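You operate a simulated robot arm through the tools that you are given. There is no shell and no other tool.

You are at the controls of a simulated robot arm. One attempt, no reset.

Task
Switch the press on, test the steel weight at 10 N, switch off.
Fine: one test; weight back in its cup, steel slide out again, green knob left at 10 N. Set down upright: steel weight.

It is judged by the outcome, as a careful person would: the job done as asked, and still so three seconds after it is handed in. It fails if anything else is knocked over, pushed out of place, dropped, spilled or broken.

Robot
A 6-joint arm with a two-finger parallel gripper, fixed in place. Base frame: the origin is at the foot of the arm, x ahead of it, y to its left, z up; the work surface is at about z = 5. Readings come in mm, degrees, newtons and seconds.
With the tool pointing down near the work surface it reaches from about 240 to 580 mm from the base axis. Its first joint turns from -166.0 to 166.0 degrees. Payload 1.5 kg.
The tool frame sits at the grasp point between the pads (the TCP): z along the fingers, y along the line on which they close. The tips reach 30 mm beyond it. Largest opening 80 mm; finger width 17, thickness 12; the body of the gripper, 40 by 82 mm, starts 80 mm behind the TCP.
Orientation is told as [roll, pitch, yaw] about the base's x, y, z axes, in that order, counted from this pose: with the fingers straight down and closing along the base's y, the tool's x points along the base's -x, its y along +y and its z along -z.

Tools
- The arm moves only by the tool jog_arm. Its argument "targets" is one flat list of numbers, 6 for each row, row after row: the shift along the tool's x, y, z in units of 20 mm (1.0 is 20 mm), then the turn, a rotation vector about the tool's x, y, z in units of 8 degrees (1.0 is 8 degrees). In form: [tx, ty, tz, wx, wy, wz, tx, ty, tz, wx, wy, wz, ...]. A call has 1 to 20 rows; each row shifts and turns the commanded pose from where the row before left it, along the tool's axes as they then stand. "jaw" is the opening, from 0 (shut) to 1 (fully open), set as the call begins (left out, the last holds). A call with a number of a shift or a turn outside -1 to 1 is refused whole. A row lasts 0.2 s, in which the tool goes at most 50 mm and 8.6 degrees; a call with a longer step from one row to the next is refused whole, and so is a gripper value outside its range. A pose out of reach is approached as far as the arm can. The call stops where the force on the tool passes 40 N (or 10 N more than at its start, if that is more) or the arm is blocked; 0.2 s more then pass. The fingers move at their own pace (about 72 mm/s each) and stop on an object; they squeeze with about 35 N. The grip force told is the motor's: it shows also when the fingers shut on nothing. Time passes only in rows, and 0.2 s behind the last, so rows that do not move let the fingers close. The reply holds the time, the measured pose of the TCP, the force on the tool along the base axes, the opening and the grip force, in the units named above and with some noise, with the torque about the TCP (base axes, N m) and any sound that the robot's microphone picked up, and new pictures: "pictures" is both (left out), scene, wrist or none.
- Cameras (640 x 400 px; columns grow to the right, rows downward): "scene" is fixed at [406, -515.5, 591.7]; the picture's right is [0.99, 0.17, 0.00], its down [0.08, -0.46, -0.88] and it looks along [-0.15, 0.87, -0.47] (base axes); focal length 344 px, centre (320, 200). "wrist" rides on the gripper at [72, -7, -122] in the tool frame; the picture's right is [0.09, 1.00, 0.00], its down [-0.84, 0.08, -0.54] and it looks along [-0.54, 0.05, 0.84] (tool axes); focal length 238 px, centre (320, 200). There is no depth. A picture from a camera that has moved, and an enlarged one, comes with that camera's place and axes in the base frame and with its lens. The place of the scene camera against the robot may be out by one fixed shift of up to 25 mm in any direction.
- close_up(camera, box): a new picture of the part [left, top, right, bottom] of that camera's present view, enlarged. The clock stands still meanwhile.
- sign_off(): hands the job in; it is judged then, once.

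Nothing tells you positions but the pictures and the camera data. Unless the task says otherwise, let go and move clear before handing in.

The tools are called after "Call:" by a JSON object that holds its "fn" and its "kwargs". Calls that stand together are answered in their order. jog_arm: Moves the arm, as the interface text tells. Its arguments: {"type":"object","properties":{"targets":{"type":"array","items":{"type":"number"}},"jaw":{"type":"number"},"pictures":{"type":"string","enum":["both","scene","wrist","none"]}},"required":["targets"]} The other tools are called the same way: close_up (camera, box) takes an enlarged picture of a part of a camera's view; sign_off () hands the job in.

At the start:

```text
t: 0.0
eef_pos: [262.1, 285.5, 295.7]
tcp_rot: [0.0, 0.0, 0.0]
force: [0.2, -0.1, 0.9]
moment: [0.0, -0.04, 0.01]
gripper_width: 79.8
gripper_force: 0.2
```

scene: 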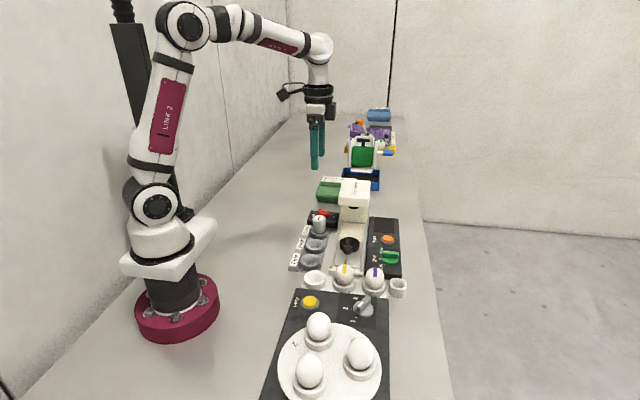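
wrist: 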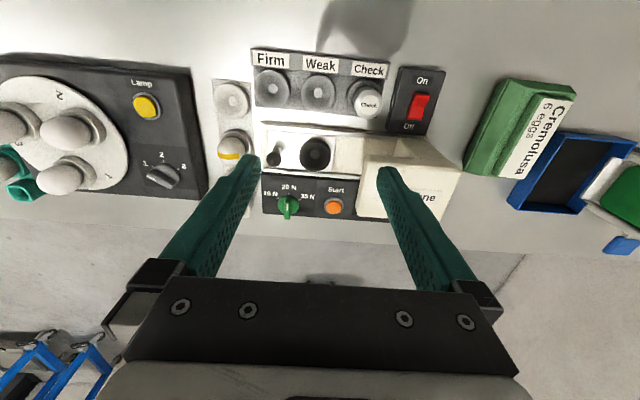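

I see a bench with a press (On/Off rocker, a steel slide, a green knob at 10/20/30 N, an orange Start button), cups, eggs and a turntable. I'll enlarge the views first.

Call:
{"fn": "close_up", "kwargs": {"camera": "wrist", "box": [200, 40, 480, 230]}}

Call:
{"fn": "close_up", "kwargs": {"camera": "scene", "box": [270, 170, 420, 300]}}

```text
2.11 times, centred on (340, 135) of wrist
camera zoom: at [191.2, 278.7, 416.5], right [-0.09, 1.0, 0.0], down [0.84, 0.08, 0.54], along [0.54, 0.05, -0.84], focal length 502 px, centre (278, 337)
```

zoom: 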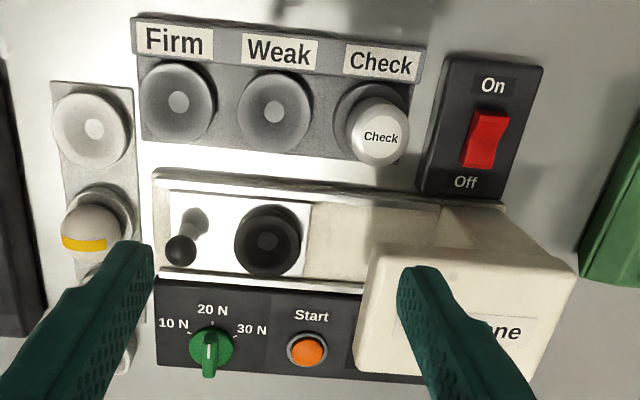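

```text
3.08 times, centred on (345, 235) of scene
camera zoom: at [406.0, -515.5, 591.7], right [0.99, 0.17, 0.0], down [0.08, -0.46, -0.88], along [-0.15, 0.87, -0.47], focal length 1057 px, centre (243, 92)
```

zoom: 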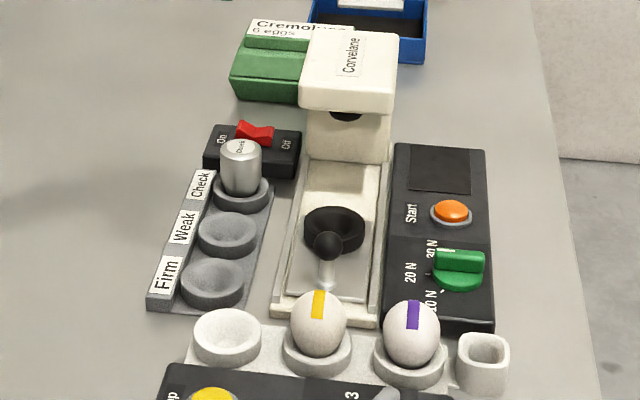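

The press, its controls and the weight in the "Check" cup are all in view. I'll shift the wrist camera sideways to get a second view for triangulation.

Call:
{"fn": "jog_arm", "kwargs": {"targets": [0, 1, 0, 0, 0, 0, 0, 1, 0, 0, 0, 0, 0, 1, 0, 0, 0, 0, 0, 1, 0, 0, 0, 0, 0, 0, 0, 0, 0, 0], "jaw": 1}}

Call:
{"fn": "close_up", "kwargs": {"camera": "wrist", "box": [80, 20, 400, 220]}}

Call:
{"fn": "jog_arm", "kwargs": {"targets": [0, -1, 0, 0, 0, 0, 0, -1, 0, 0, 0, 0, 0, -1, 0, 0, 0, 0, 0, -1, 0, 0, 0, 0, 0, -1, 0, 0, 0, 0, 0, -1, 0, 0, 0, 0, 0, -1, 0, 0, 0, 0, 0, -1, 0, 0, 0, 0, 0, 0, 0, 0, 0, 0]}}

Call:
{"fn": "close_up", "kwargs": {"camera": "wrist", "box": [240, 20, 560, 220]}}

```text
t: 1.2
eef_pos: [263.0, 365.5, 294.5]
tcp_rot: [0.1, 0.1, 0.0]
force: [-0.3, -0.4, -0.7]
moment: [-0.02, 0.03, -0.03]
gripper_width: 79.9
gripper_force: 0.0
camera wrist: at [191.2, 359.3, 415.8], right [-0.09, 1.0, 0.0], down [0.84, 0.08, 0.54], along [0.54, 0.05, -0.84], focal length 238 px, centre (320, 200)
```

scene: 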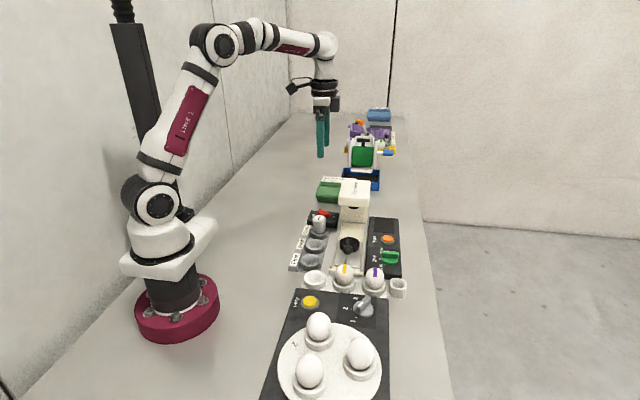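
wrist: 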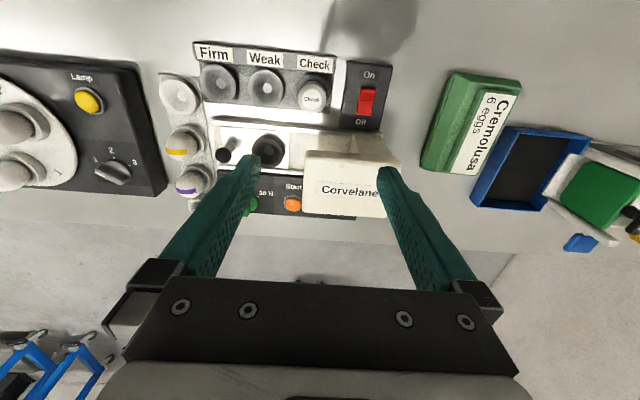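

```text
2.00 times, centred on (240, 120) of wrist
camera zoom: at [191.2, 359.3, 415.8], right [-0.09, 1.0, 0.0], down [0.84, 0.08, 0.54], along [0.54, 0.05, -0.84], focal length 477 px, centre (480, 360)
```

zoom: 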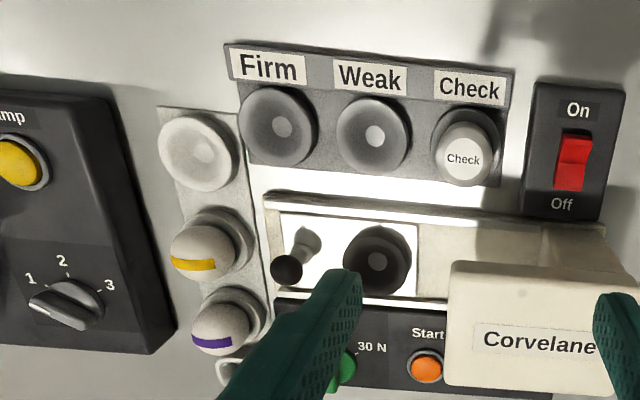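

```text
t: 3.2
eef_pos: [262.5, 205.0, 295.0]
tcp_rot: [-0.1, 0.1, 0.0]
force: [1.2, -0.6, 0.4]
moment: [0.01, 0.03, 0.02]
gripper_width: 80.0
gripper_force: 0.0
camera wrist: at [191.8, 198.2, 416.0], right [-0.09, 1.0, 0.0], down [0.84, 0.08, 0.54], along [0.54, 0.05, -0.84], focal length 238 px, centre (320, 200)
```

scene: 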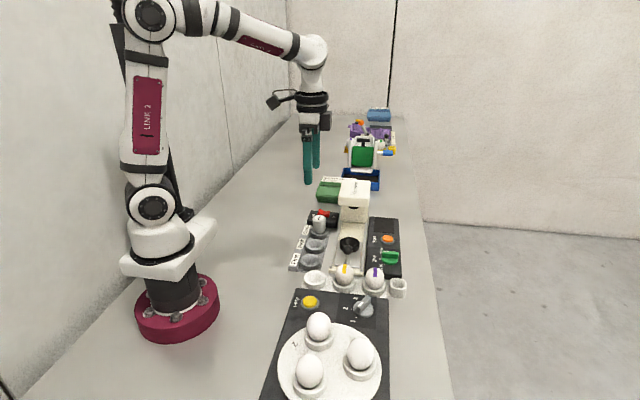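
wrist: 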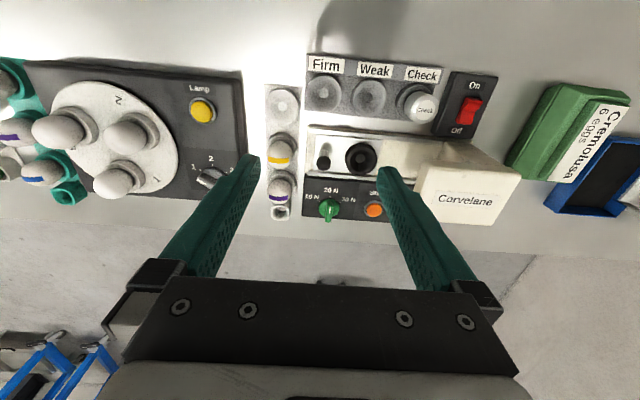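

```text
2.00 times, centred on (400, 120) of wrist
camera zoom: at [191.8, 198.2, 416.0], right [-0.09, 1.0, 0.0], down [0.84, 0.08, 0.54], along [0.54, 0.05, -0.84], focal length 477 px, centre (160, 360)
```

zoom: 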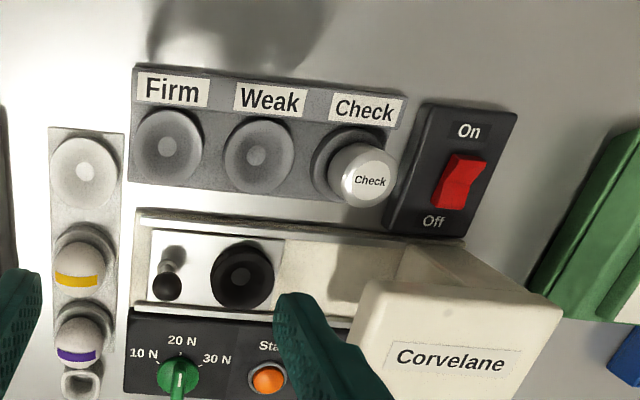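

Triangulating gives weight top ≈ (254, 353, 63), slide cup ≈ (348, 285), slide ball ≈ (350, 219, 57), rocker ≈ (253, 435, 34), Start ≈ (455, 331, 24) and knob ≈ (457, 241, 30). Next I go above the rocker for a closer look at its state.

Call:
{"fn": "jog_arm", "kwargs": {"targets": [0.1, 0.958, 0.3, 0, 0, 0, 0.1, 0.958, 0.3, 0, 0, 0, 0.1, 0.958, 0.3, 0, 0, 0, 0.1, 0.958, 0.4, 0, 0, 0, 0.1, 0.958, 0.5, 0, 0, 0, 0.1, 0.958, 0.5, 0, 0, 0, 0.1, 0.958, 0.5, 0, 0, 0, 0.1, 0.958, 0.5, 0, 0, 0, 0.1, 0.958, 0.5, 0, 0, 0, 0.1, 0.958, 0.5, 0, 0, 0, 0.1, 0.958, 0.5, 0, 0, 0, 0.1, 0.958, 0.5, 0, 0, 0, 0, 0, 0, 0, 0, 0], "jaw": 1}}

Call:
{"fn": "close_up", "kwargs": {"camera": "wrist", "box": [220, 80, 420, 205]}}

Call:
{"fn": "close_up", "kwargs": {"camera": "scene", "box": [370, 220, 410, 280]}}

Call:
{"fn": "close_up", "kwargs": {"camera": "scene", "box": [290, 190, 350, 240]}}

```text
t: 6.0
eef_pos: [239.3, 435.9, 189.1]
tcp_rot: [0.0, 0.0, 0.1]
force: [0.3, -1.0, -0.3]
moment: [-0.03, 0.0, 0.02]
gripper_width: 80.4
gripper_force: 0.0
camera wrist: at [167.4, 429.4, 310.3], right [-0.09, 1.0, 0.0], down [0.84, 0.08, 0.54], along [0.54, 0.05, -0.84], focal length 238 px, centre (320, 200)
```

scene: 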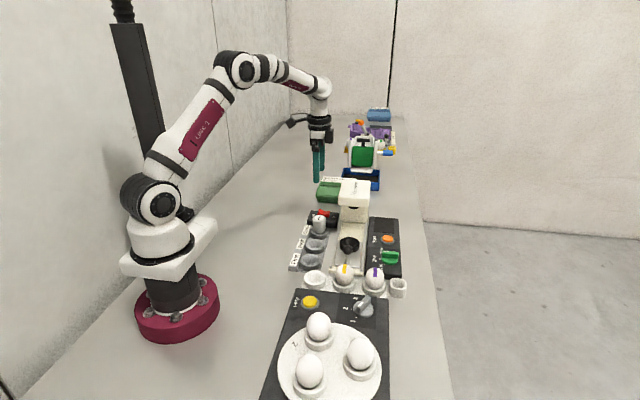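
wrist: 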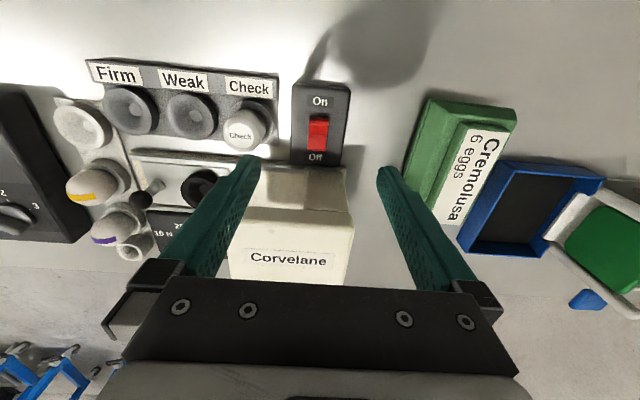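

```text
3.20 times, centred on (320, 142) of wrist
camera zoom: at [167.4, 429.4, 310.3], right [-0.09, 1.0, 0.0], down [0.84, 0.08, 0.54], along [0.54, 0.05, -0.84], focal length 763 px, centre (320, 384)
```

zoom: 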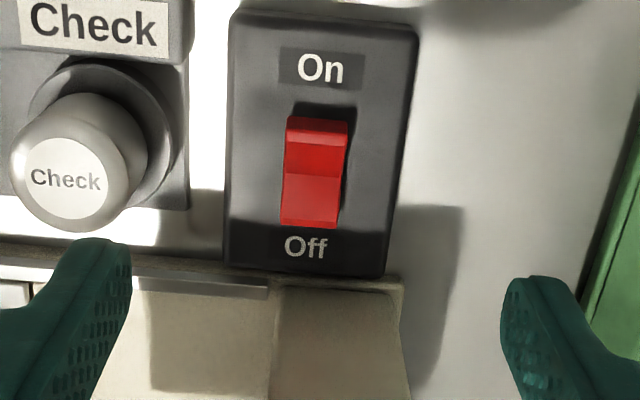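

```text
6.67 times, centred on (390, 250) of scene
camera zoom: at [406.0, -515.5, 591.7], right [0.99, 0.17, 0.0], down [0.08, -0.46, -0.88], along [-0.15, 0.87, -0.47], focal length 2291 px, centre (-147, -133)
```

zoom: 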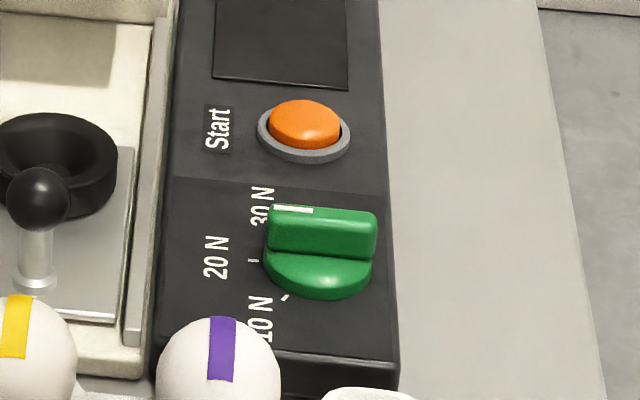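

```text
8.00 times, centred on (320, 215) of scene
camera zoom: at [406.0, -515.5, 591.7], right [0.99, 0.17, 0.0], down [0.08, -0.46, -0.88], along [-0.15, 0.87, -0.47], focal length 2749 px, centre (320, 80)
```

zoom: 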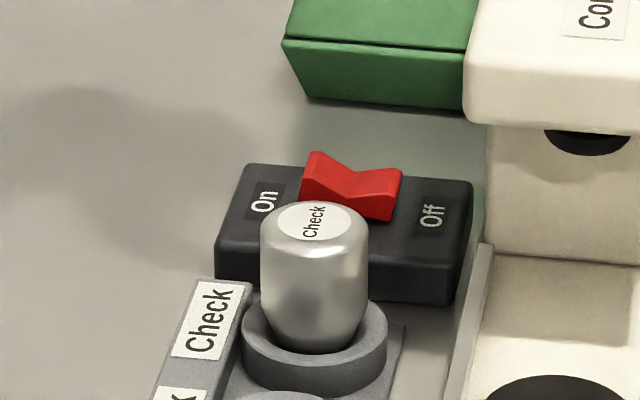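

The rocker's On end stands raised, so the press is off, and the knob points at 20 N. I'll close the fingers and come down above the On end.

Call:
{"fn": "jog_arm", "kwargs": {"targets": [0.07, -0.03, 0.95, 0, 0, 0, 0, 0, 0.95, 0, 0, 0, 0, 0, 0.95, 0, 0, 0, 0, 0, 0.95, 0, 0, 0, 0, 0, 0.95, 0, 0, 0, 0, 0, 0.75, 0, 0, 0, 0, 0, 0, 0, 0, 0], "jaw": 0}}

Call:
{"fn": "close_up", "kwargs": {"camera": "scene", "box": [290, 180, 350, 230]}}

Call:
{"fn": "close_up", "kwargs": {"camera": "wrist", "box": [240, 100, 400, 200]}}

```text
t: 7.6
eef_pos: [235.9, 435.9, 79.2]
tcp_rot: [0.0, 0.0, 0.0]
force: [-0.9, 0.1, -0.1]
moment: [0.02, 0.01, 0.0]
gripper_width: 0.2
gripper_force: 21.5
camera wrist: at [165.4, 428.5, 200.2], right [-0.09, 1.0, 0.0], down [0.84, 0.08, 0.54], along [0.54, 0.05, -0.84], focal length 238 px, centre (320, 200)
```

scene: 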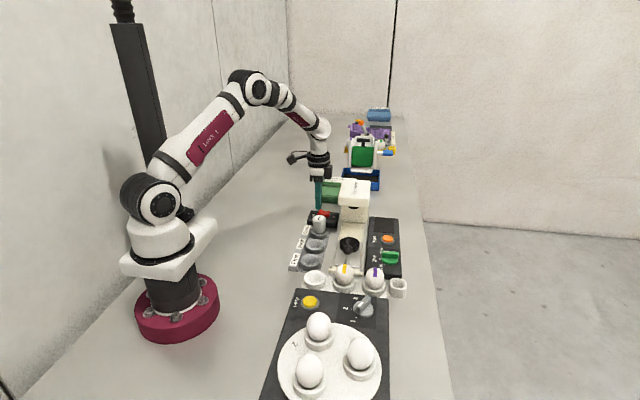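
wrist: 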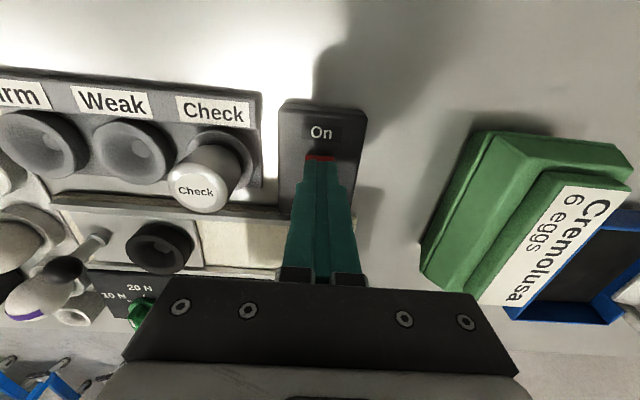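

```text
8.00 times, centred on (320, 205) of scene
camera zoom: at [406.0, -515.5, 591.7], right [0.99, 0.17, 0.0], down [0.08, -0.46, -0.88], along [-0.15, 0.87, -0.47], focal length 2749 px, centre (320, 160)
```

zoom: 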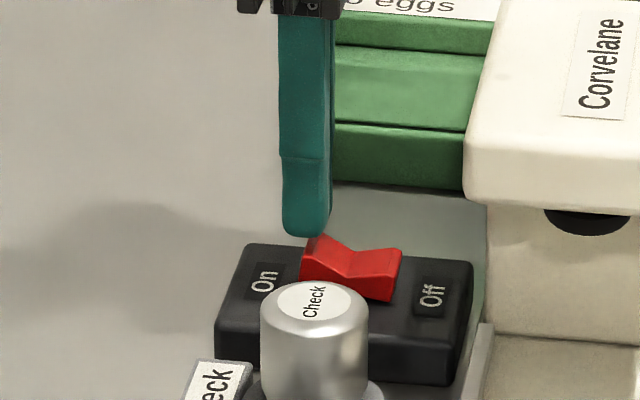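

```text
4.00 times, centred on (320, 150) of wrist
camera zoom: at [165.4, 428.5, 200.2], right [-0.09, 1.0, 0.0], down [0.84, 0.08, 0.54], along [0.54, 0.05, -0.84], focal length 953 px, centre (320, 400)
```

zoom: 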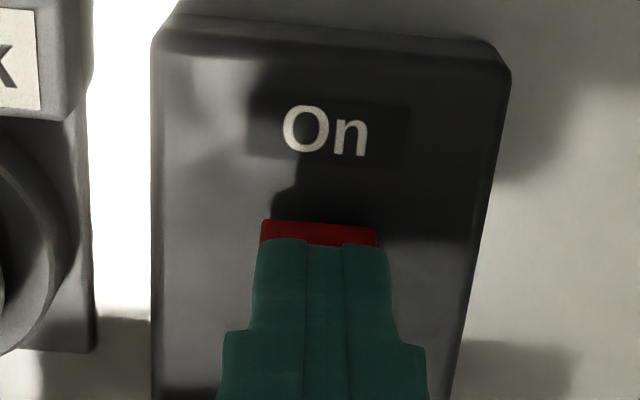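

The fingertips are right above the raised On end. I'll press down in small steps.

Call:
{"fn": "jog_arm", "kwargs": {"targets": [0, 0, 0.2, 0, 0, 0, 0, 0, 0.2, 0, 0, 0, 0, 0, 0.15, 0, 0, 0, 0, 0, 0.1, 0, 0, 0, 0, 0, 0.1, 0, 0, 0, 0, 0, 0.1, 0, 0, 0, 0, 0, 0.1, 0, 0, 0]}}

Call:
{"fn": "close_up", "kwargs": {"camera": "scene", "box": [290, 180, 350, 230]}}

```text
t: 8.8
eef_pos: [236.7, 435.4, 67.6]
tcp_rot: [0.1, 0.1, -0.2]
force: [-1.9, -4.3, 8.8]
moment: [-0.13, 0.04, 0.04]
gripper_width: 0.0
gripper_force: 21.6
stopped in row 5: the force on the tool passed its limit at 46 N (the readings are from after the stop); the commanded pose is now the measured one
camera wrist: at [165.8, 429.0, 188.6], right [-0.09, 1.0, 0.0], down [0.84, 0.07, 0.54], along [0.54, 0.05, -0.84], focal length 238 px, centre (320, 200)
```

scene: 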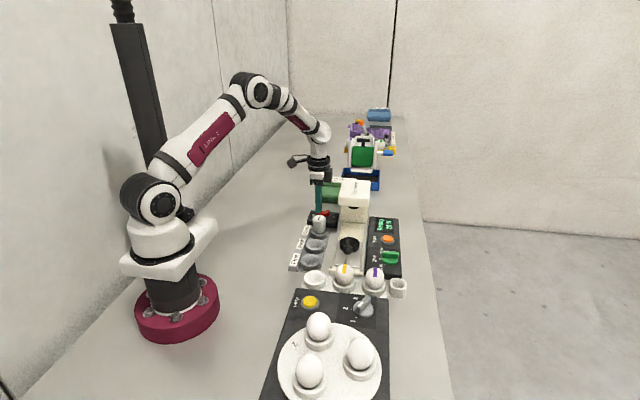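
wrist: 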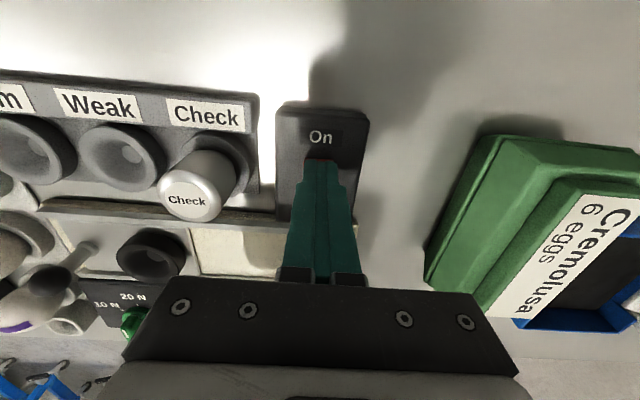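

```text
8.00 times, centred on (320, 205) of scene
camera zoom: at [406.0, -515.5, 591.7], right [0.99, 0.17, 0.0], down [0.08, -0.46, -0.88], along [-0.15, 0.87, -0.47], focal length 2749 px, centre (320, 160)
```

zoom: 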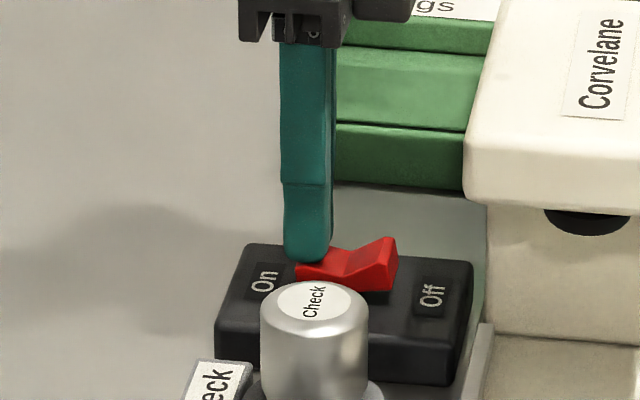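

The rocker flipped to On and the display lit. I'll lift, read the display, and travel over to the knob.

Call:
{"fn": "jog_arm", "kwargs": {"targets": [0, 0, -0.9, 0, 0, 0, 0, 0, -0.95, 0, 0, 0, 0, 0, -0.95, 0, 0, 0, 0, 0, -0.95, 0, 0, 0, 0, 0, -0.95, 0, 0, 0, 0, 0, -0.95, 0, 0, 0, 0, 0, -0.95, 0, 0, 0, 0, 0, -0.8, 0, 0, 0], "pictures": "none"}}

Call:
{"fn": "jog_arm", "kwargs": {"targets": [-0.92, -0.81, 0, 0, 0, 0, -0.92, -0.81, 0, 0, 0, 0, -0.92, -0.81, 0, 0, 0, 0, -0.92, -0.81, 0, 0, 0, 0, -0.92, -0.81, 0, 0, 0, 0, -0.92, -0.81, 0, 0, 0, 0, -0.92, -0.81, 0, 0, 0, 0, -0.92, -0.81, 0, 0, 0, 0, -0.92, -0.81, 0, 0, 0, 0, -0.92, -0.81, 0, 0, 0, 0, -0.92, -0.81, 0, 0, 0, 0, -0.92, -0.81, 0, 0, 0, 0, 0, 0, 0.9, 0, 0, 0, 0, 0, 0.9, 0, 0, 0, 0, 0, 0, 0, 0, 0], "jaw": 0.6}}

Call:
{"fn": "close_up", "kwargs": {"camera": "scene", "box": [366, 215, 406, 280]}}

Call:
{"fn": "close_up", "kwargs": {"camera": "wrist", "box": [240, 100, 400, 200]}}

```text
t: 10.6
eef_pos: [237.0, 435.9, 213.7]
tcp_rot: [0.0, 0.1, -0.1]
force: [0.3, 1.0, -0.4]
moment: [-0.02, -0.03, 0.0]
gripper_width: 0.0
gripper_force: 21.6
```

```text
t: 13.8
eef_pos: [458.8, 241.4, 179.3]
tcp_rot: [0.1, 0.0, -0.2]
force: [0.4, -0.7, -0.1]
moment: [-0.04, 0.0, 0.04]
gripper_width: 47.8
gripper_force: 0.1
camera wrist: at [386.6, 233.8, 299.9], right [-0.09, 1.0, 0.0], down [0.84, 0.07, 0.54], along [0.54, 0.05, -0.84], focal length 238 px, centre (320, 200)
```

scene: 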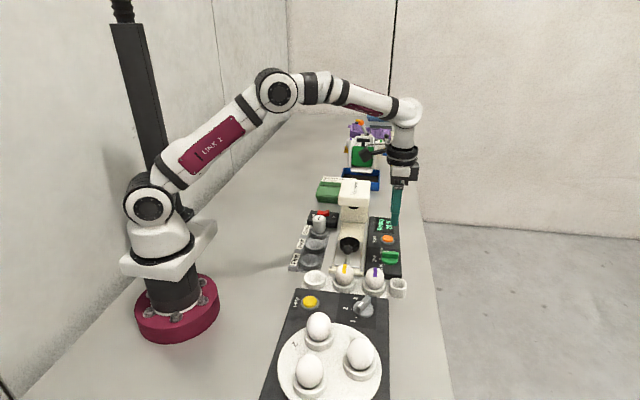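
wrist: 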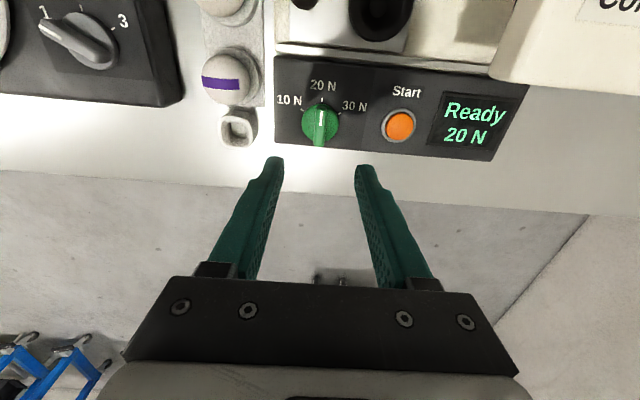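

```text
6.15 times, centred on (386, 248) of scene
camera zoom: at [406.0, -515.5, 591.7], right [0.99, 0.17, 0.0], down [0.08, -0.46, -0.88], along [-0.15, 0.87, -0.47], focal length 2114 px, centre (-86, -92)
```

zoom: 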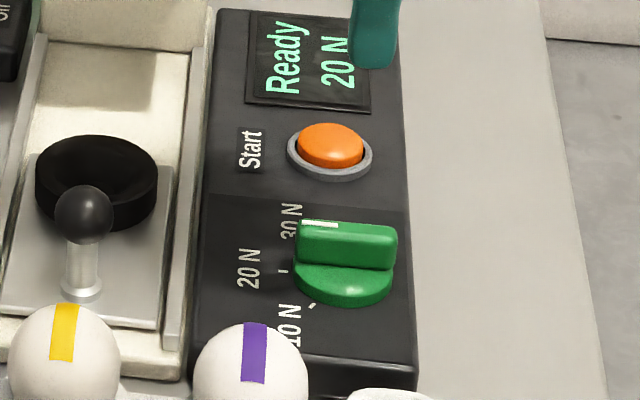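

```text
4.00 times, centred on (320, 150) of wrist
camera zoom: at [386.6, 233.8, 299.9], right [-0.09, 1.0, 0.0], down [0.84, 0.07, 0.54], along [0.54, 0.05, -0.84], focal length 953 px, centre (320, 400)
```

zoom: 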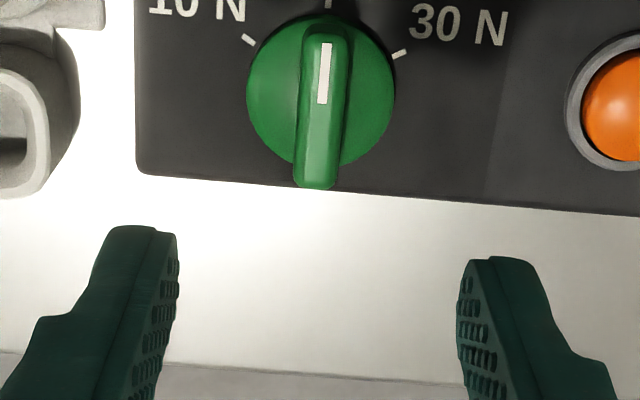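

The display reads "Ready 20 N". The knob axis is near (461, 241), and the 10 N tick sits about 57–60° counter-clockwise of the pointer, so I'll come down around the knob bar.

Call:
{"fn": "jog_arm", "kwargs": {"targets": [-0.1, 0, 0.9, 0, 0, 0, 0, 0, 0.9, 0, 0, 0, 0, 0, 0.9, 0, 0, 0, 0, 0, 0.9, 0, 0, 0, 0, 0, 0.9, 0, 0, 0, 0, 0, 0.7, 0, 0, 0, 0, 0, 0, 0, 0, 0], "jaw": 0.5}}

Call:
{"fn": "close_up", "kwargs": {"camera": "scene", "box": [366, 215, 416, 280]}}

Call:
{"fn": "close_up", "kwargs": {"camera": "wrist", "box": [240, 100, 400, 200]}}

```text
t: 15.4
eef_pos: [459.8, 241.7, 74.1]
tcp_rot: [0.0, 0.1, 0.0]
force: [-0.5, -0.7, -0.1]
moment: [0.0, 0.0, -0.04]
gripper_width: 39.8
gripper_force: 0.1
camera wrist: at [388.3, 234.0, 195.5], right [-0.09, 1.0, 0.0], down [0.84, 0.07, 0.54], along [0.54, 0.05, -0.84], focal length 238 px, centre (320, 200)
```

scene: 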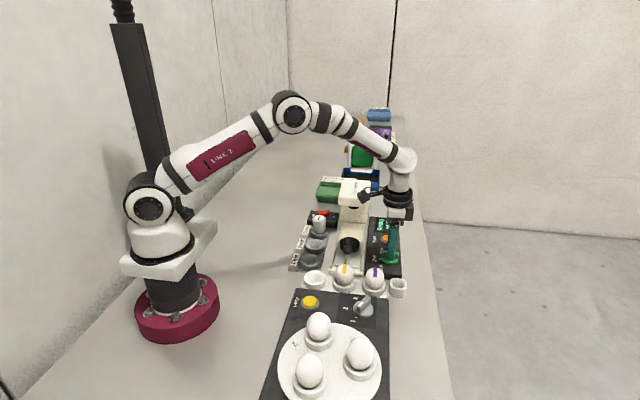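
wrist: 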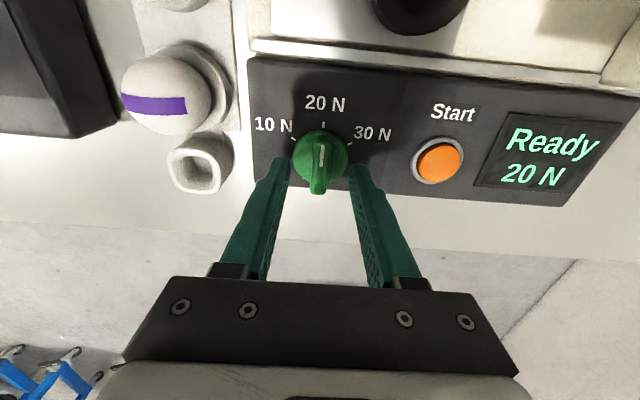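

```text
6.15 times, centred on (391, 248) of scene
camera zoom: at [406.0, -515.5, 591.7], right [0.99, 0.17, 0.0], down [0.08, -0.46, -0.88], along [-0.15, 0.87, -0.47], focal length 2114 px, centre (-117, -92)
```

zoom: 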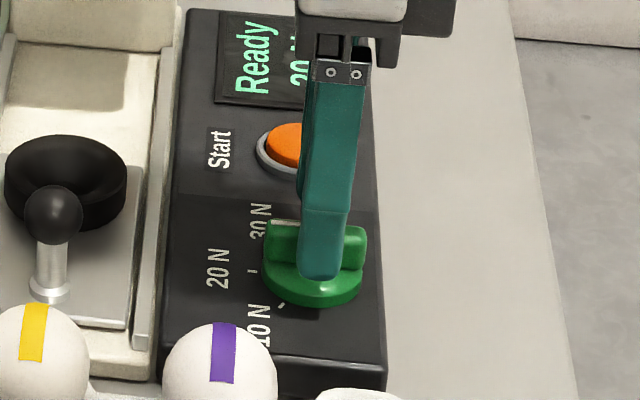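

```text
4.00 times, centred on (320, 150) of wrist
camera zoom: at [388.3, 234.0, 195.5], right [-0.09, 1.0, 0.0], down [0.84, 0.07, 0.54], along [0.54, 0.05, -0.84], focal length 953 px, centre (320, 400)
```

zoom: 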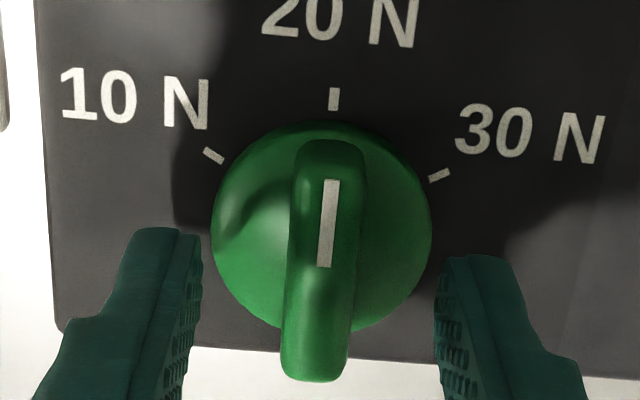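

The fingers straddle the knob bar about 9 mm too high, so I'll lower a little further and close on it.

Call:
{"fn": "jog_arm", "kwargs": {"targets": [-0.04, -0.03, 0.2, 0, 0, 0, 0, 0, 0.2, 0, 0, 0, 0, 0, 0, 0, 0, 0], "pictures": "none"}}

Call:
{"fn": "jog_arm", "kwargs": {"targets": [0, 0, 0, 0, 0, 0, 0, 0, 0, 0, 0, 0, 0, 0, 0, 0, 0, 0], "jaw": 0}}

Call:
{"fn": "close_up", "kwargs": {"camera": "wrist", "box": [240, 100, 400, 200]}}

Call:
{"fn": "close_up", "kwargs": {"camera": "scene", "box": [366, 215, 416, 280]}}

```text
t: 16.2
eef_pos: [459.8, 240.1, 64.9]
tcp_rot: [0.1, 0.1, -0.2]
force: [-0.2, -0.3, -0.2]
moment: [-0.04, 0.02, -0.01]
gripper_width: 39.9
gripper_force: 0.0
```

```text
t: 17.0
eef_pos: [458.6, 239.9, 66.2]
tcp_rot: [0.0, 0.0, -0.1]
force: [2.8, 15.8, -6.7]
moment: [0.24, -0.23, -0.02]
gripper_width: 12.2
gripper_force: 29.9
camera wrist: at [388.9, 234.0, 187.4], right [-0.09, 1.0, 0.0], down [0.84, 0.07, 0.54], along [0.54, 0.05, -0.84], focal length 238 px, centre (320, 200)
```

scene: 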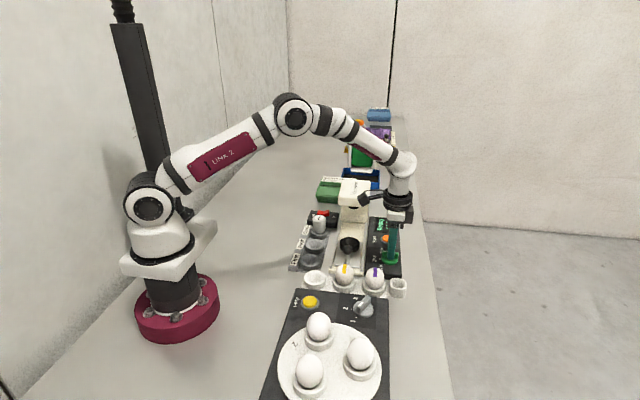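
wrist: 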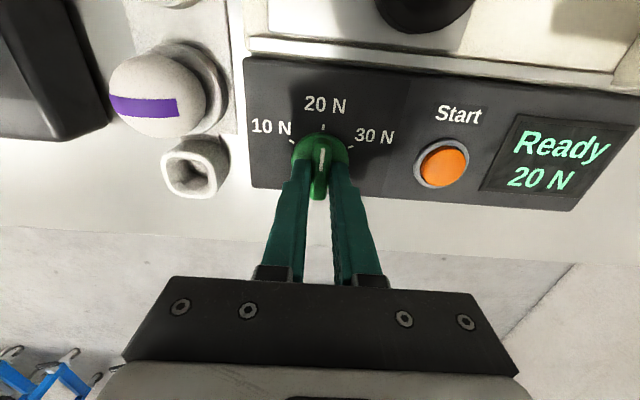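

```text
4.00 times, centred on (320, 150) of wrist
camera zoom: at [388.9, 234.0, 187.4], right [-0.09, 1.0, 0.0], down [0.84, 0.07, 0.54], along [0.54, 0.05, -0.84], focal length 953 px, centre (320, 400)
```

zoom: 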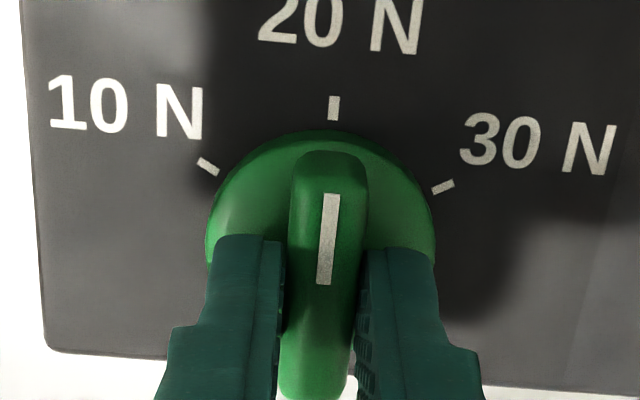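

```text
6.15 times, centred on (391, 248) of scene
camera zoom: at [406.0, -515.5, 591.7], right [0.99, 0.17, 0.0], down [0.08, -0.46, -0.88], along [-0.15, 0.87, -0.47], focal length 2114 px, centre (-117, -92)
```

zoom: 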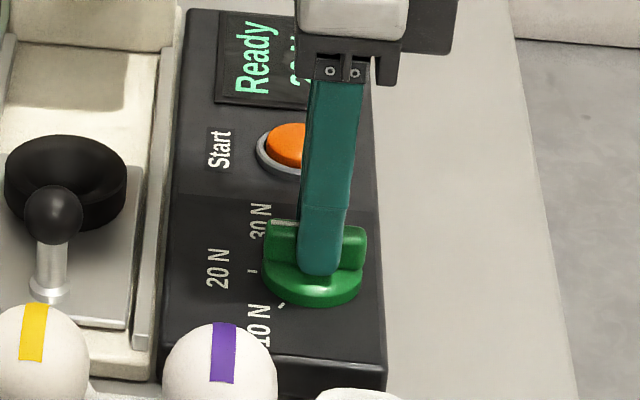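

The bar is gripped (12 mm). I'll relieve a small sideways load and start turning counter-clockwise toward 10 N.

Call:
{"fn": "jog_arm", "kwargs": {"targets": [0, 0.05, 0, 0, 0, 0, 0, 0, 0, 0, 0, -0.75, 0, 0, 0, 0, 0, -0.75, 0, 0, 0, 0, 0, -0.75, 0, 0, 0, 0, 0, 0]}}

Call:
{"fn": "close_up", "kwargs": {"camera": "scene", "box": [366, 215, 416, 280]}}

```text
t: 18.2
eef_pos: [459.5, 240.9, 66.1]
tcp_rot: [0.2, 0.0, 17.8]
force: [7.7, 10.9, -11.3]
moment: [0.22, -0.23, -0.01]
gripper_width: 12.2
gripper_force: 29.5
camera wrist: at [394.4, 212.5, 187.4], right [-0.39, 0.92, 0.0], down [0.77, 0.33, 0.54], along [0.5, 0.21, -0.84], focal length 238 px, centre (320, 200)
```

scene: 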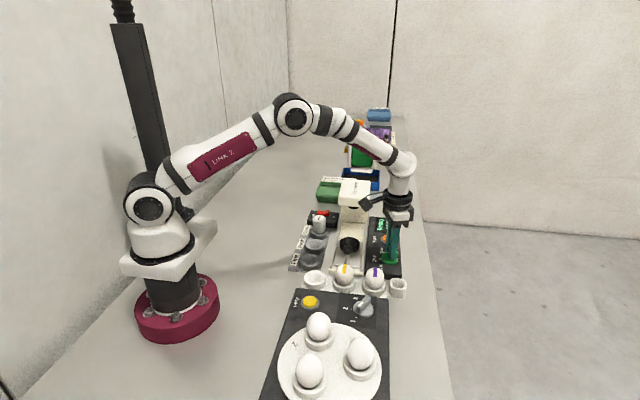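
wrist: 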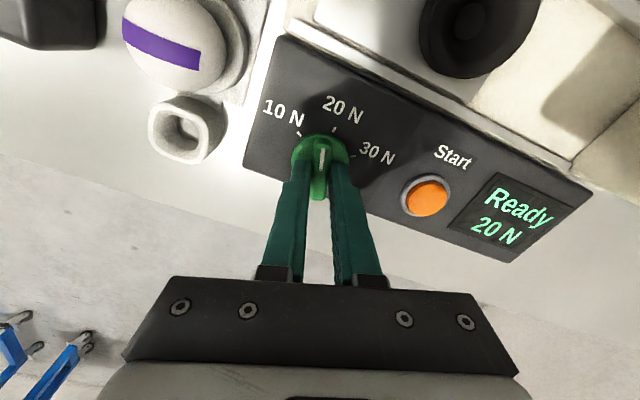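

```text
6.15 times, centred on (391, 248) of scene
camera zoom: at [406.0, -515.5, 591.7], right [0.99, 0.17, 0.0], down [0.08, -0.46, -0.88], along [-0.15, 0.87, -0.47], focal length 2114 px, centre (-117, -92)
```

zoom: 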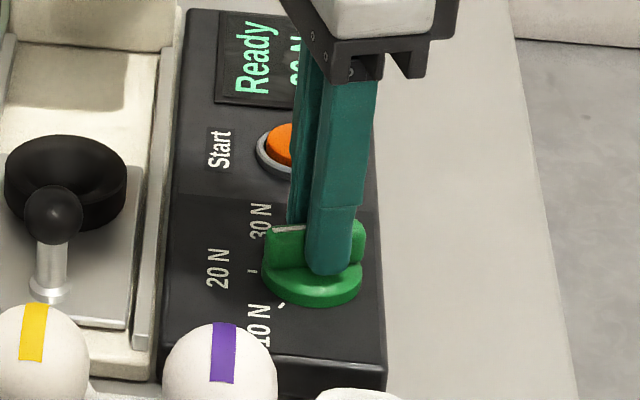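

The knob follows the gripper. I'll continue turning to about 59°.

Call:
{"fn": "jog_arm", "kwargs": {"targets": [0, 0, 0, 0, 0, -0.85, 0, 0, 0, 0, 0, -0.85, 0, 0, 0, 0, 0, -0.85, 0, 0, 0, 0, 0, -0.85, 0, 0, 0, 0, 0, -0.85, 0, 0, 0, 0, 0, -0.85, 0, 0, 0, 0, 0, 0]}}

Call:
{"fn": "close_up", "kwargs": {"camera": "wrist", "box": [240, 60, 480, 210]}}

```text
t: 19.8
eef_pos: [460.4, 242.1, 65.8]
tcp_rot: [0.1, 0.1, 58.7]
force: [3.1, 19.1, -11.4]
moment: [0.11, -0.05, 0.0]
gripper_width: 12.2
gripper_force: 29.1
camera wrist: at [428.9, 176.3, 187.5], right [-0.9, 0.44, 0.0], down [0.37, 0.75, 0.54], along [0.24, 0.49, -0.84], focal length 238 px, centre (320, 200)
```

scene: 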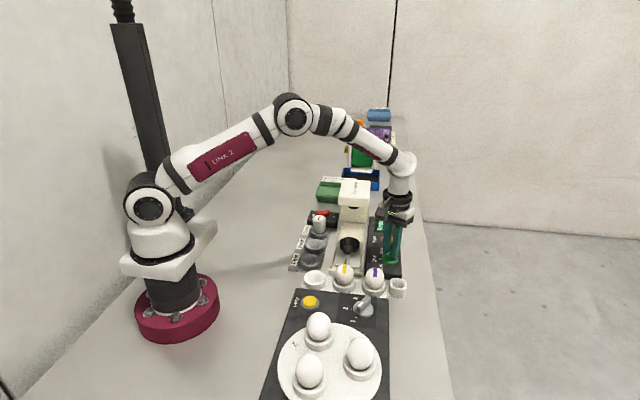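
wrist: 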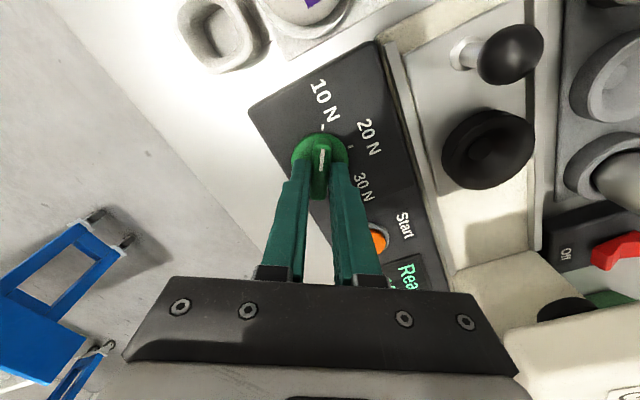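

```text
2.67 times, centred on (360, 135) of wrist
camera zoom: at [428.9, 176.3, 187.5], right [-0.9, 0.44, 0.0], down [0.37, 0.75, 0.54], along [0.24, 0.49, -0.84], focal length 636 px, centre (213, 373)
```

zoom: 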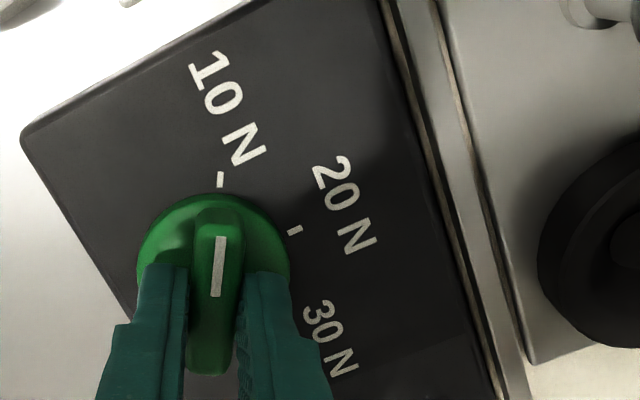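

The pointer lines up with the 10 N tick. I'll open, lift straight up and check the display.

Call:
{"fn": "jog_arm", "kwargs": {"targets": [0, 0, 0, 0, 0, 0, 0, 0, 0, 0, 0, 0, 0, 0, 0, 0, 0, 0], "jaw": 0.45, "pictures": "none"}}

Call:
{"fn": "jog_arm", "kwargs": {"targets": [0, 0, -0.8, 0, 0, 0, 0, 0, -0.9, 0, 0, 0, 0, 0, -0.9, 0, 0, 0, 0, 0, -0.9, 0, 0, 0, 0, 0, -0.9, 0, 0, 0, 0, 0, -0.9, 0, 0, 0, 0, 0, -0.9, 0, 0, 0, 0, 0, 0, 0, 0, 0]}}

Call:
{"fn": "close_up", "kwargs": {"camera": "scene", "box": [366, 215, 416, 280]}}

Call:
{"fn": "close_up", "kwargs": {"camera": "wrist", "box": [240, 60, 480, 210]}}

```text
t: 20.6
eef_pos: [460.7, 242.0, 66.1]
tcp_rot: [0.1, 0.0, 58.6]
force: [0.5, 0.8, -1.1]
moment: [0.01, 0.04, -0.02]
gripper_width: 36.2
gripper_force: 0.1
```

```text
t: 22.4
eef_pos: [460.7, 239.7, 190.4]
tcp_rot: [0.2, -0.1, 58.7]
force: [0.5, 0.6, -0.1]
moment: [0.03, 0.0, -0.01]
gripper_width: 36.0
gripper_force: 0.0
camera wrist: at [429.2, 175.8, 312.1], right [-0.9, 0.44, 0.0], down [0.37, 0.75, 0.54], along [0.24, 0.49, -0.84], focal length 238 px, centre (320, 200)
```

scene: 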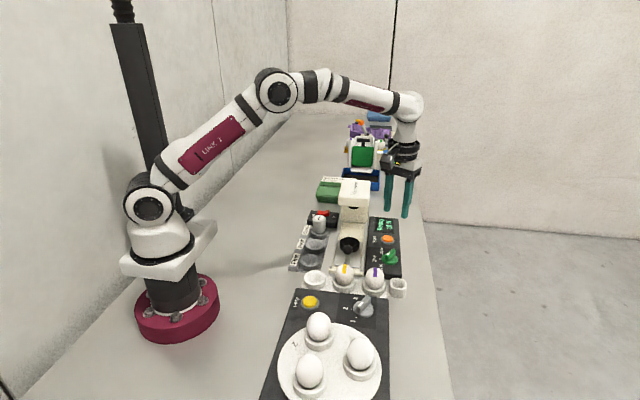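
wrist: 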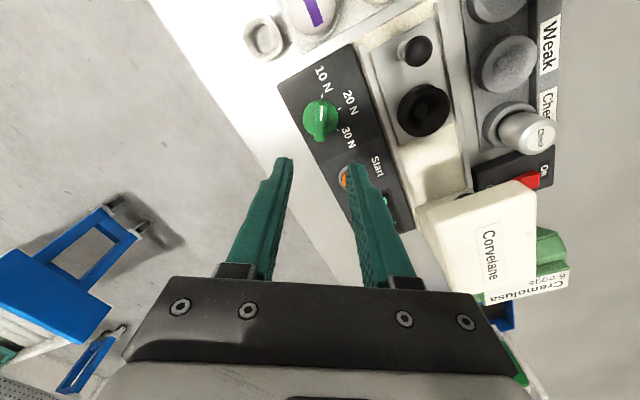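

```text
6.15 times, centred on (391, 248) of scene
camera zoom: at [406.0, -515.5, 591.7], right [0.99, 0.17, 0.0], down [0.08, -0.46, -0.88], along [-0.15, 0.87, -0.47], focal length 2114 px, centre (-117, -92)
```

zoom: 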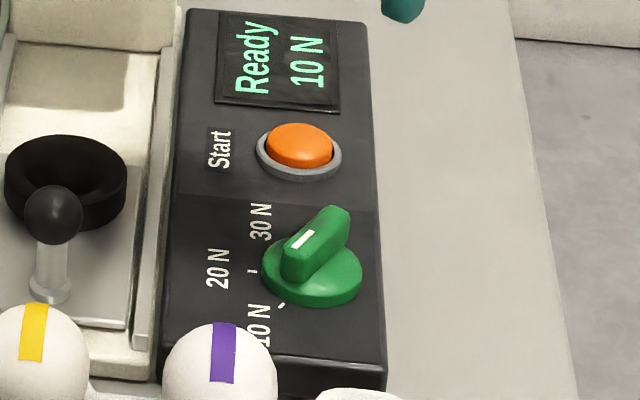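

```text
2.67 times, centred on (360, 135) of wrist
camera zoom: at [429.2, 175.8, 312.1], right [-0.9, 0.44, 0.0], down [0.37, 0.75, 0.54], along [0.24, 0.49, -0.84], focal length 636 px, centre (213, 373)
```

zoom: 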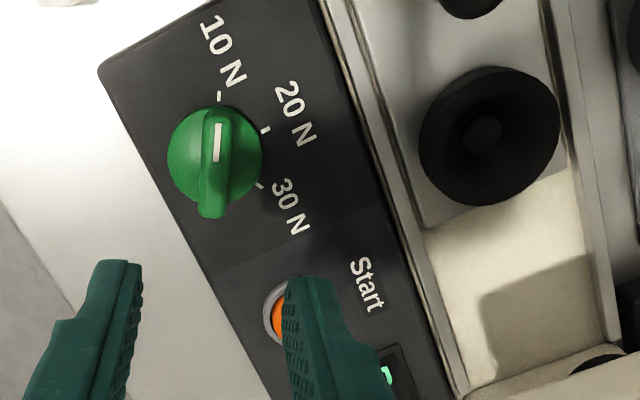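

The display reads "Ready 10 N". I'll turn the wrist back and go above the steel weight.

Call:
{"fn": "jog_arm", "kwargs": {"targets": [0, 0, 0, 0, 0, 0.91875, 0, 0, 0, 0, 0, 0.91875, 0, 0, 0, 0, 0, 0.91875, 0, 0, 0, 0, 0, 0.91875, 0, 0, 0, 0, 0, 0.91875, 0, 0, 0, 0, 0, 0.91875, 0, 0, 0, 0, 0, 0.91875, 0, 0, 0, 0, 0, 0.91875, 0, 0, 0, 0, 0, 0], "pictures": "none"}}

Call:
{"fn": "jog_arm", "kwargs": {"targets": [0.8625, 0.471, 0, 0, 0, 0, 0.8625, 0.471, 0, 0, 0, 0, 0.8625, 0.471, 0, 0, 0, 0, 0.8625, 0.471, 0, 0, 0, 0, 0.8625, 0.471, 0, 0, 0, 0, 0.8625, 0.471, 0, 0, 0, 0, 0.8625, 0.471, 0, 0, 0, 0, 0.8625, 0.471, 0, 0, 0, 0, 0.8625, 0.471, 0, 0, 0, 0, 0.8625, 0.471, 0, 0, 0, 0, 0.8625, 0.471, 0, 0, 0, 0, 0.8625, 0.471, 0, 0, 0, 0, 0, 0, 0, 0, 0, 0], "jaw": 0.85}}

Call:
{"fn": "close_up", "kwargs": {"camera": "wrist", "box": [240, 70, 400, 170]}}

```text
t: 24.4
eef_pos: [460.2, 242.0, 191.0]
tcp_rot: [0.0, 0.1, -0.2]
force: [0.9, -0.8, -0.1]
moment: [-0.01, 0.02, 0.0]
gripper_width: 36.1
gripper_force: 0.0
```

```text
t: 27.2
eef_pos: [253.2, 354.4, 192.8]
tcp_rot: [0.1, 0.1, -0.1]
force: [0.1, 0.1, -0.5]
moment: [-0.01, 0.01, -0.03]
gripper_width: 67.8
gripper_force: 0.1
camera wrist: at [182.6, 347.6, 312.8], right [-0.09, 1.0, 0.0], down [0.84, 0.07, 0.54], along [0.54, 0.05, -0.84], focal length 238 px, centre (320, 200)
```

scene: 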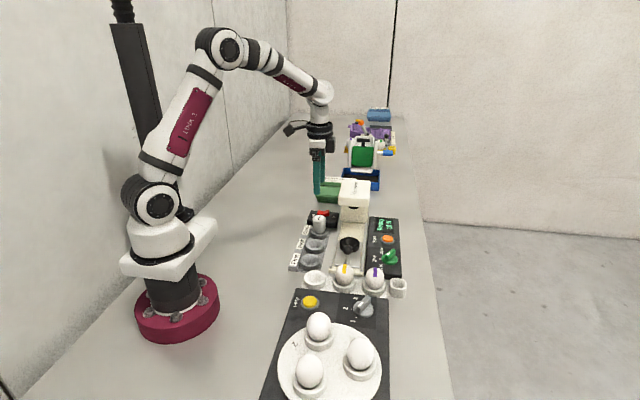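
wrist: 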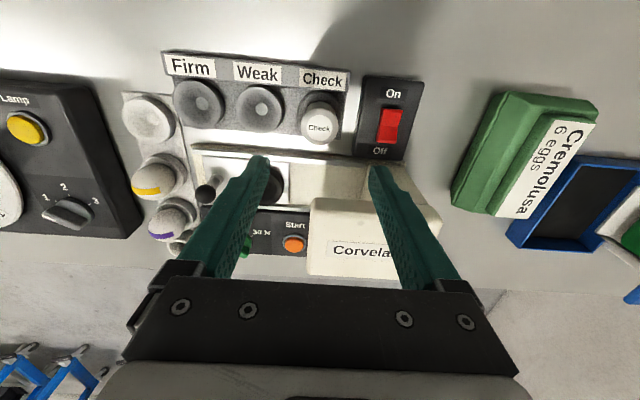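

```text
4.00 times, centred on (320, 120) of wrist
camera zoom: at [182.6, 347.6, 312.8], right [-0.09, 1.0, 0.0], down [0.84, 0.07, 0.54], along [0.54, 0.05, -0.84], focal length 953 px, centre (320, 520)
```

zoom: 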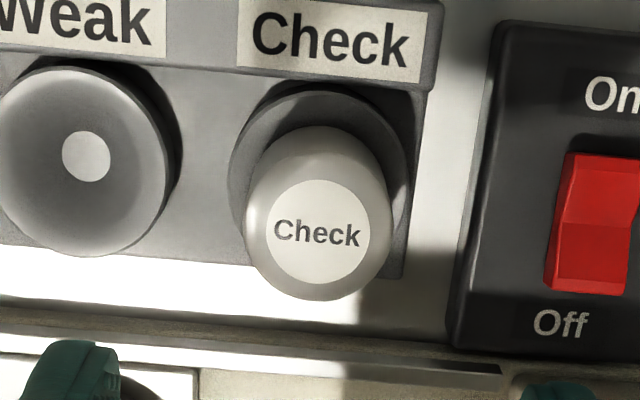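

The weight's top centre is at about (253.5, 353.8), with a diameter near 38 mm. I'll lower with the fingers either side of it.

Call:
{"fn": "jog_arm", "kwargs": {"targets": [0, -0.02, 0.95, 0, 0, 0, 0, 0, 0.95, 0, 0, 0, 0, 0, 0.95, 0, 0, 0, 0, 0, 0.95, 0, 0, 0, 0, 0, 0.95, 0, 0, 0, 0, 0, 0.9, 0, 0, 0, 0, 0, 0.7, 0, 0, 0, 0, 0, 0, 0, 0, 0]}}

Call:
{"fn": "close_up", "kwargs": {"camera": "scene", "box": [280, 190, 360, 250]}}

Call:
{"fn": "close_up", "kwargs": {"camera": "wrist", "box": [240, 100, 400, 200]}}

```text
t: 29.0
eef_pos: [253.1, 355.3, 64.7]
tcp_rot: [0.0, 0.1, -0.3]
force: [0.0, -0.2, -0.6]
moment: [-0.01, 0.01, -0.02]
gripper_width: 67.9
gripper_force: 0.0
camera wrist: at [183.1, 347.3, 185.1], right [-0.09, 1.0, 0.0], down [0.84, 0.07, 0.54], along [0.54, 0.05, -0.84], focal length 238 px, centre (320, 200)
```

scene: 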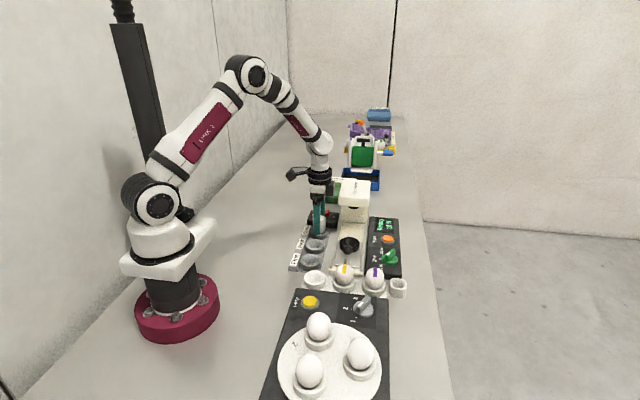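
wrist: 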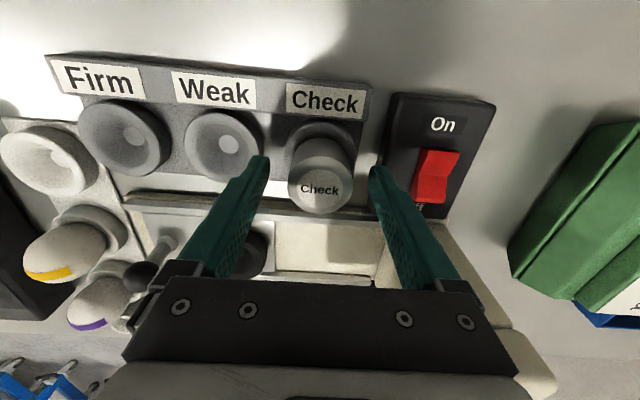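

```text
6.67 times, centred on (320, 220) of scene
camera zoom: at [406.0, -515.5, 591.7], right [0.99, 0.17, 0.0], down [0.08, -0.46, -0.88], along [-0.15, 0.87, -0.47], focal length 2291 px, centre (320, 67)
```

zoom: 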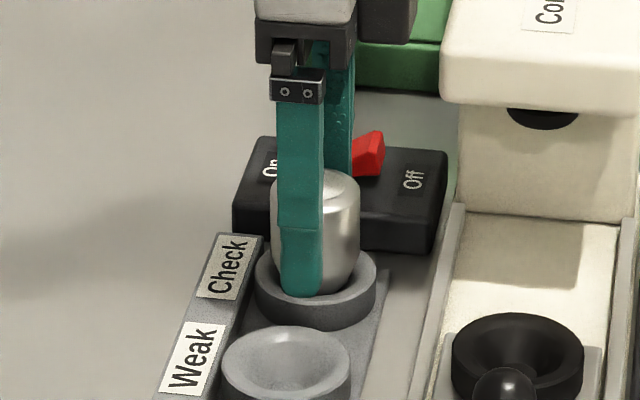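

```text
4.00 times, centred on (320, 150) of wrist
camera zoom: at [183.1, 347.3, 185.1], right [-0.09, 1.0, 0.0], down [0.84, 0.07, 0.54], along [0.54, 0.05, -0.84], focal length 953 px, centre (320, 400)
```

zoom: 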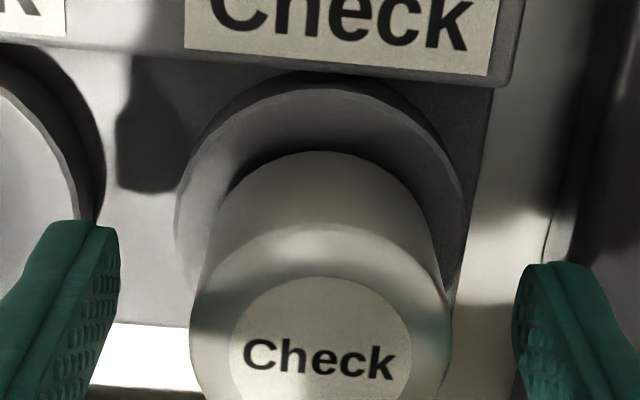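

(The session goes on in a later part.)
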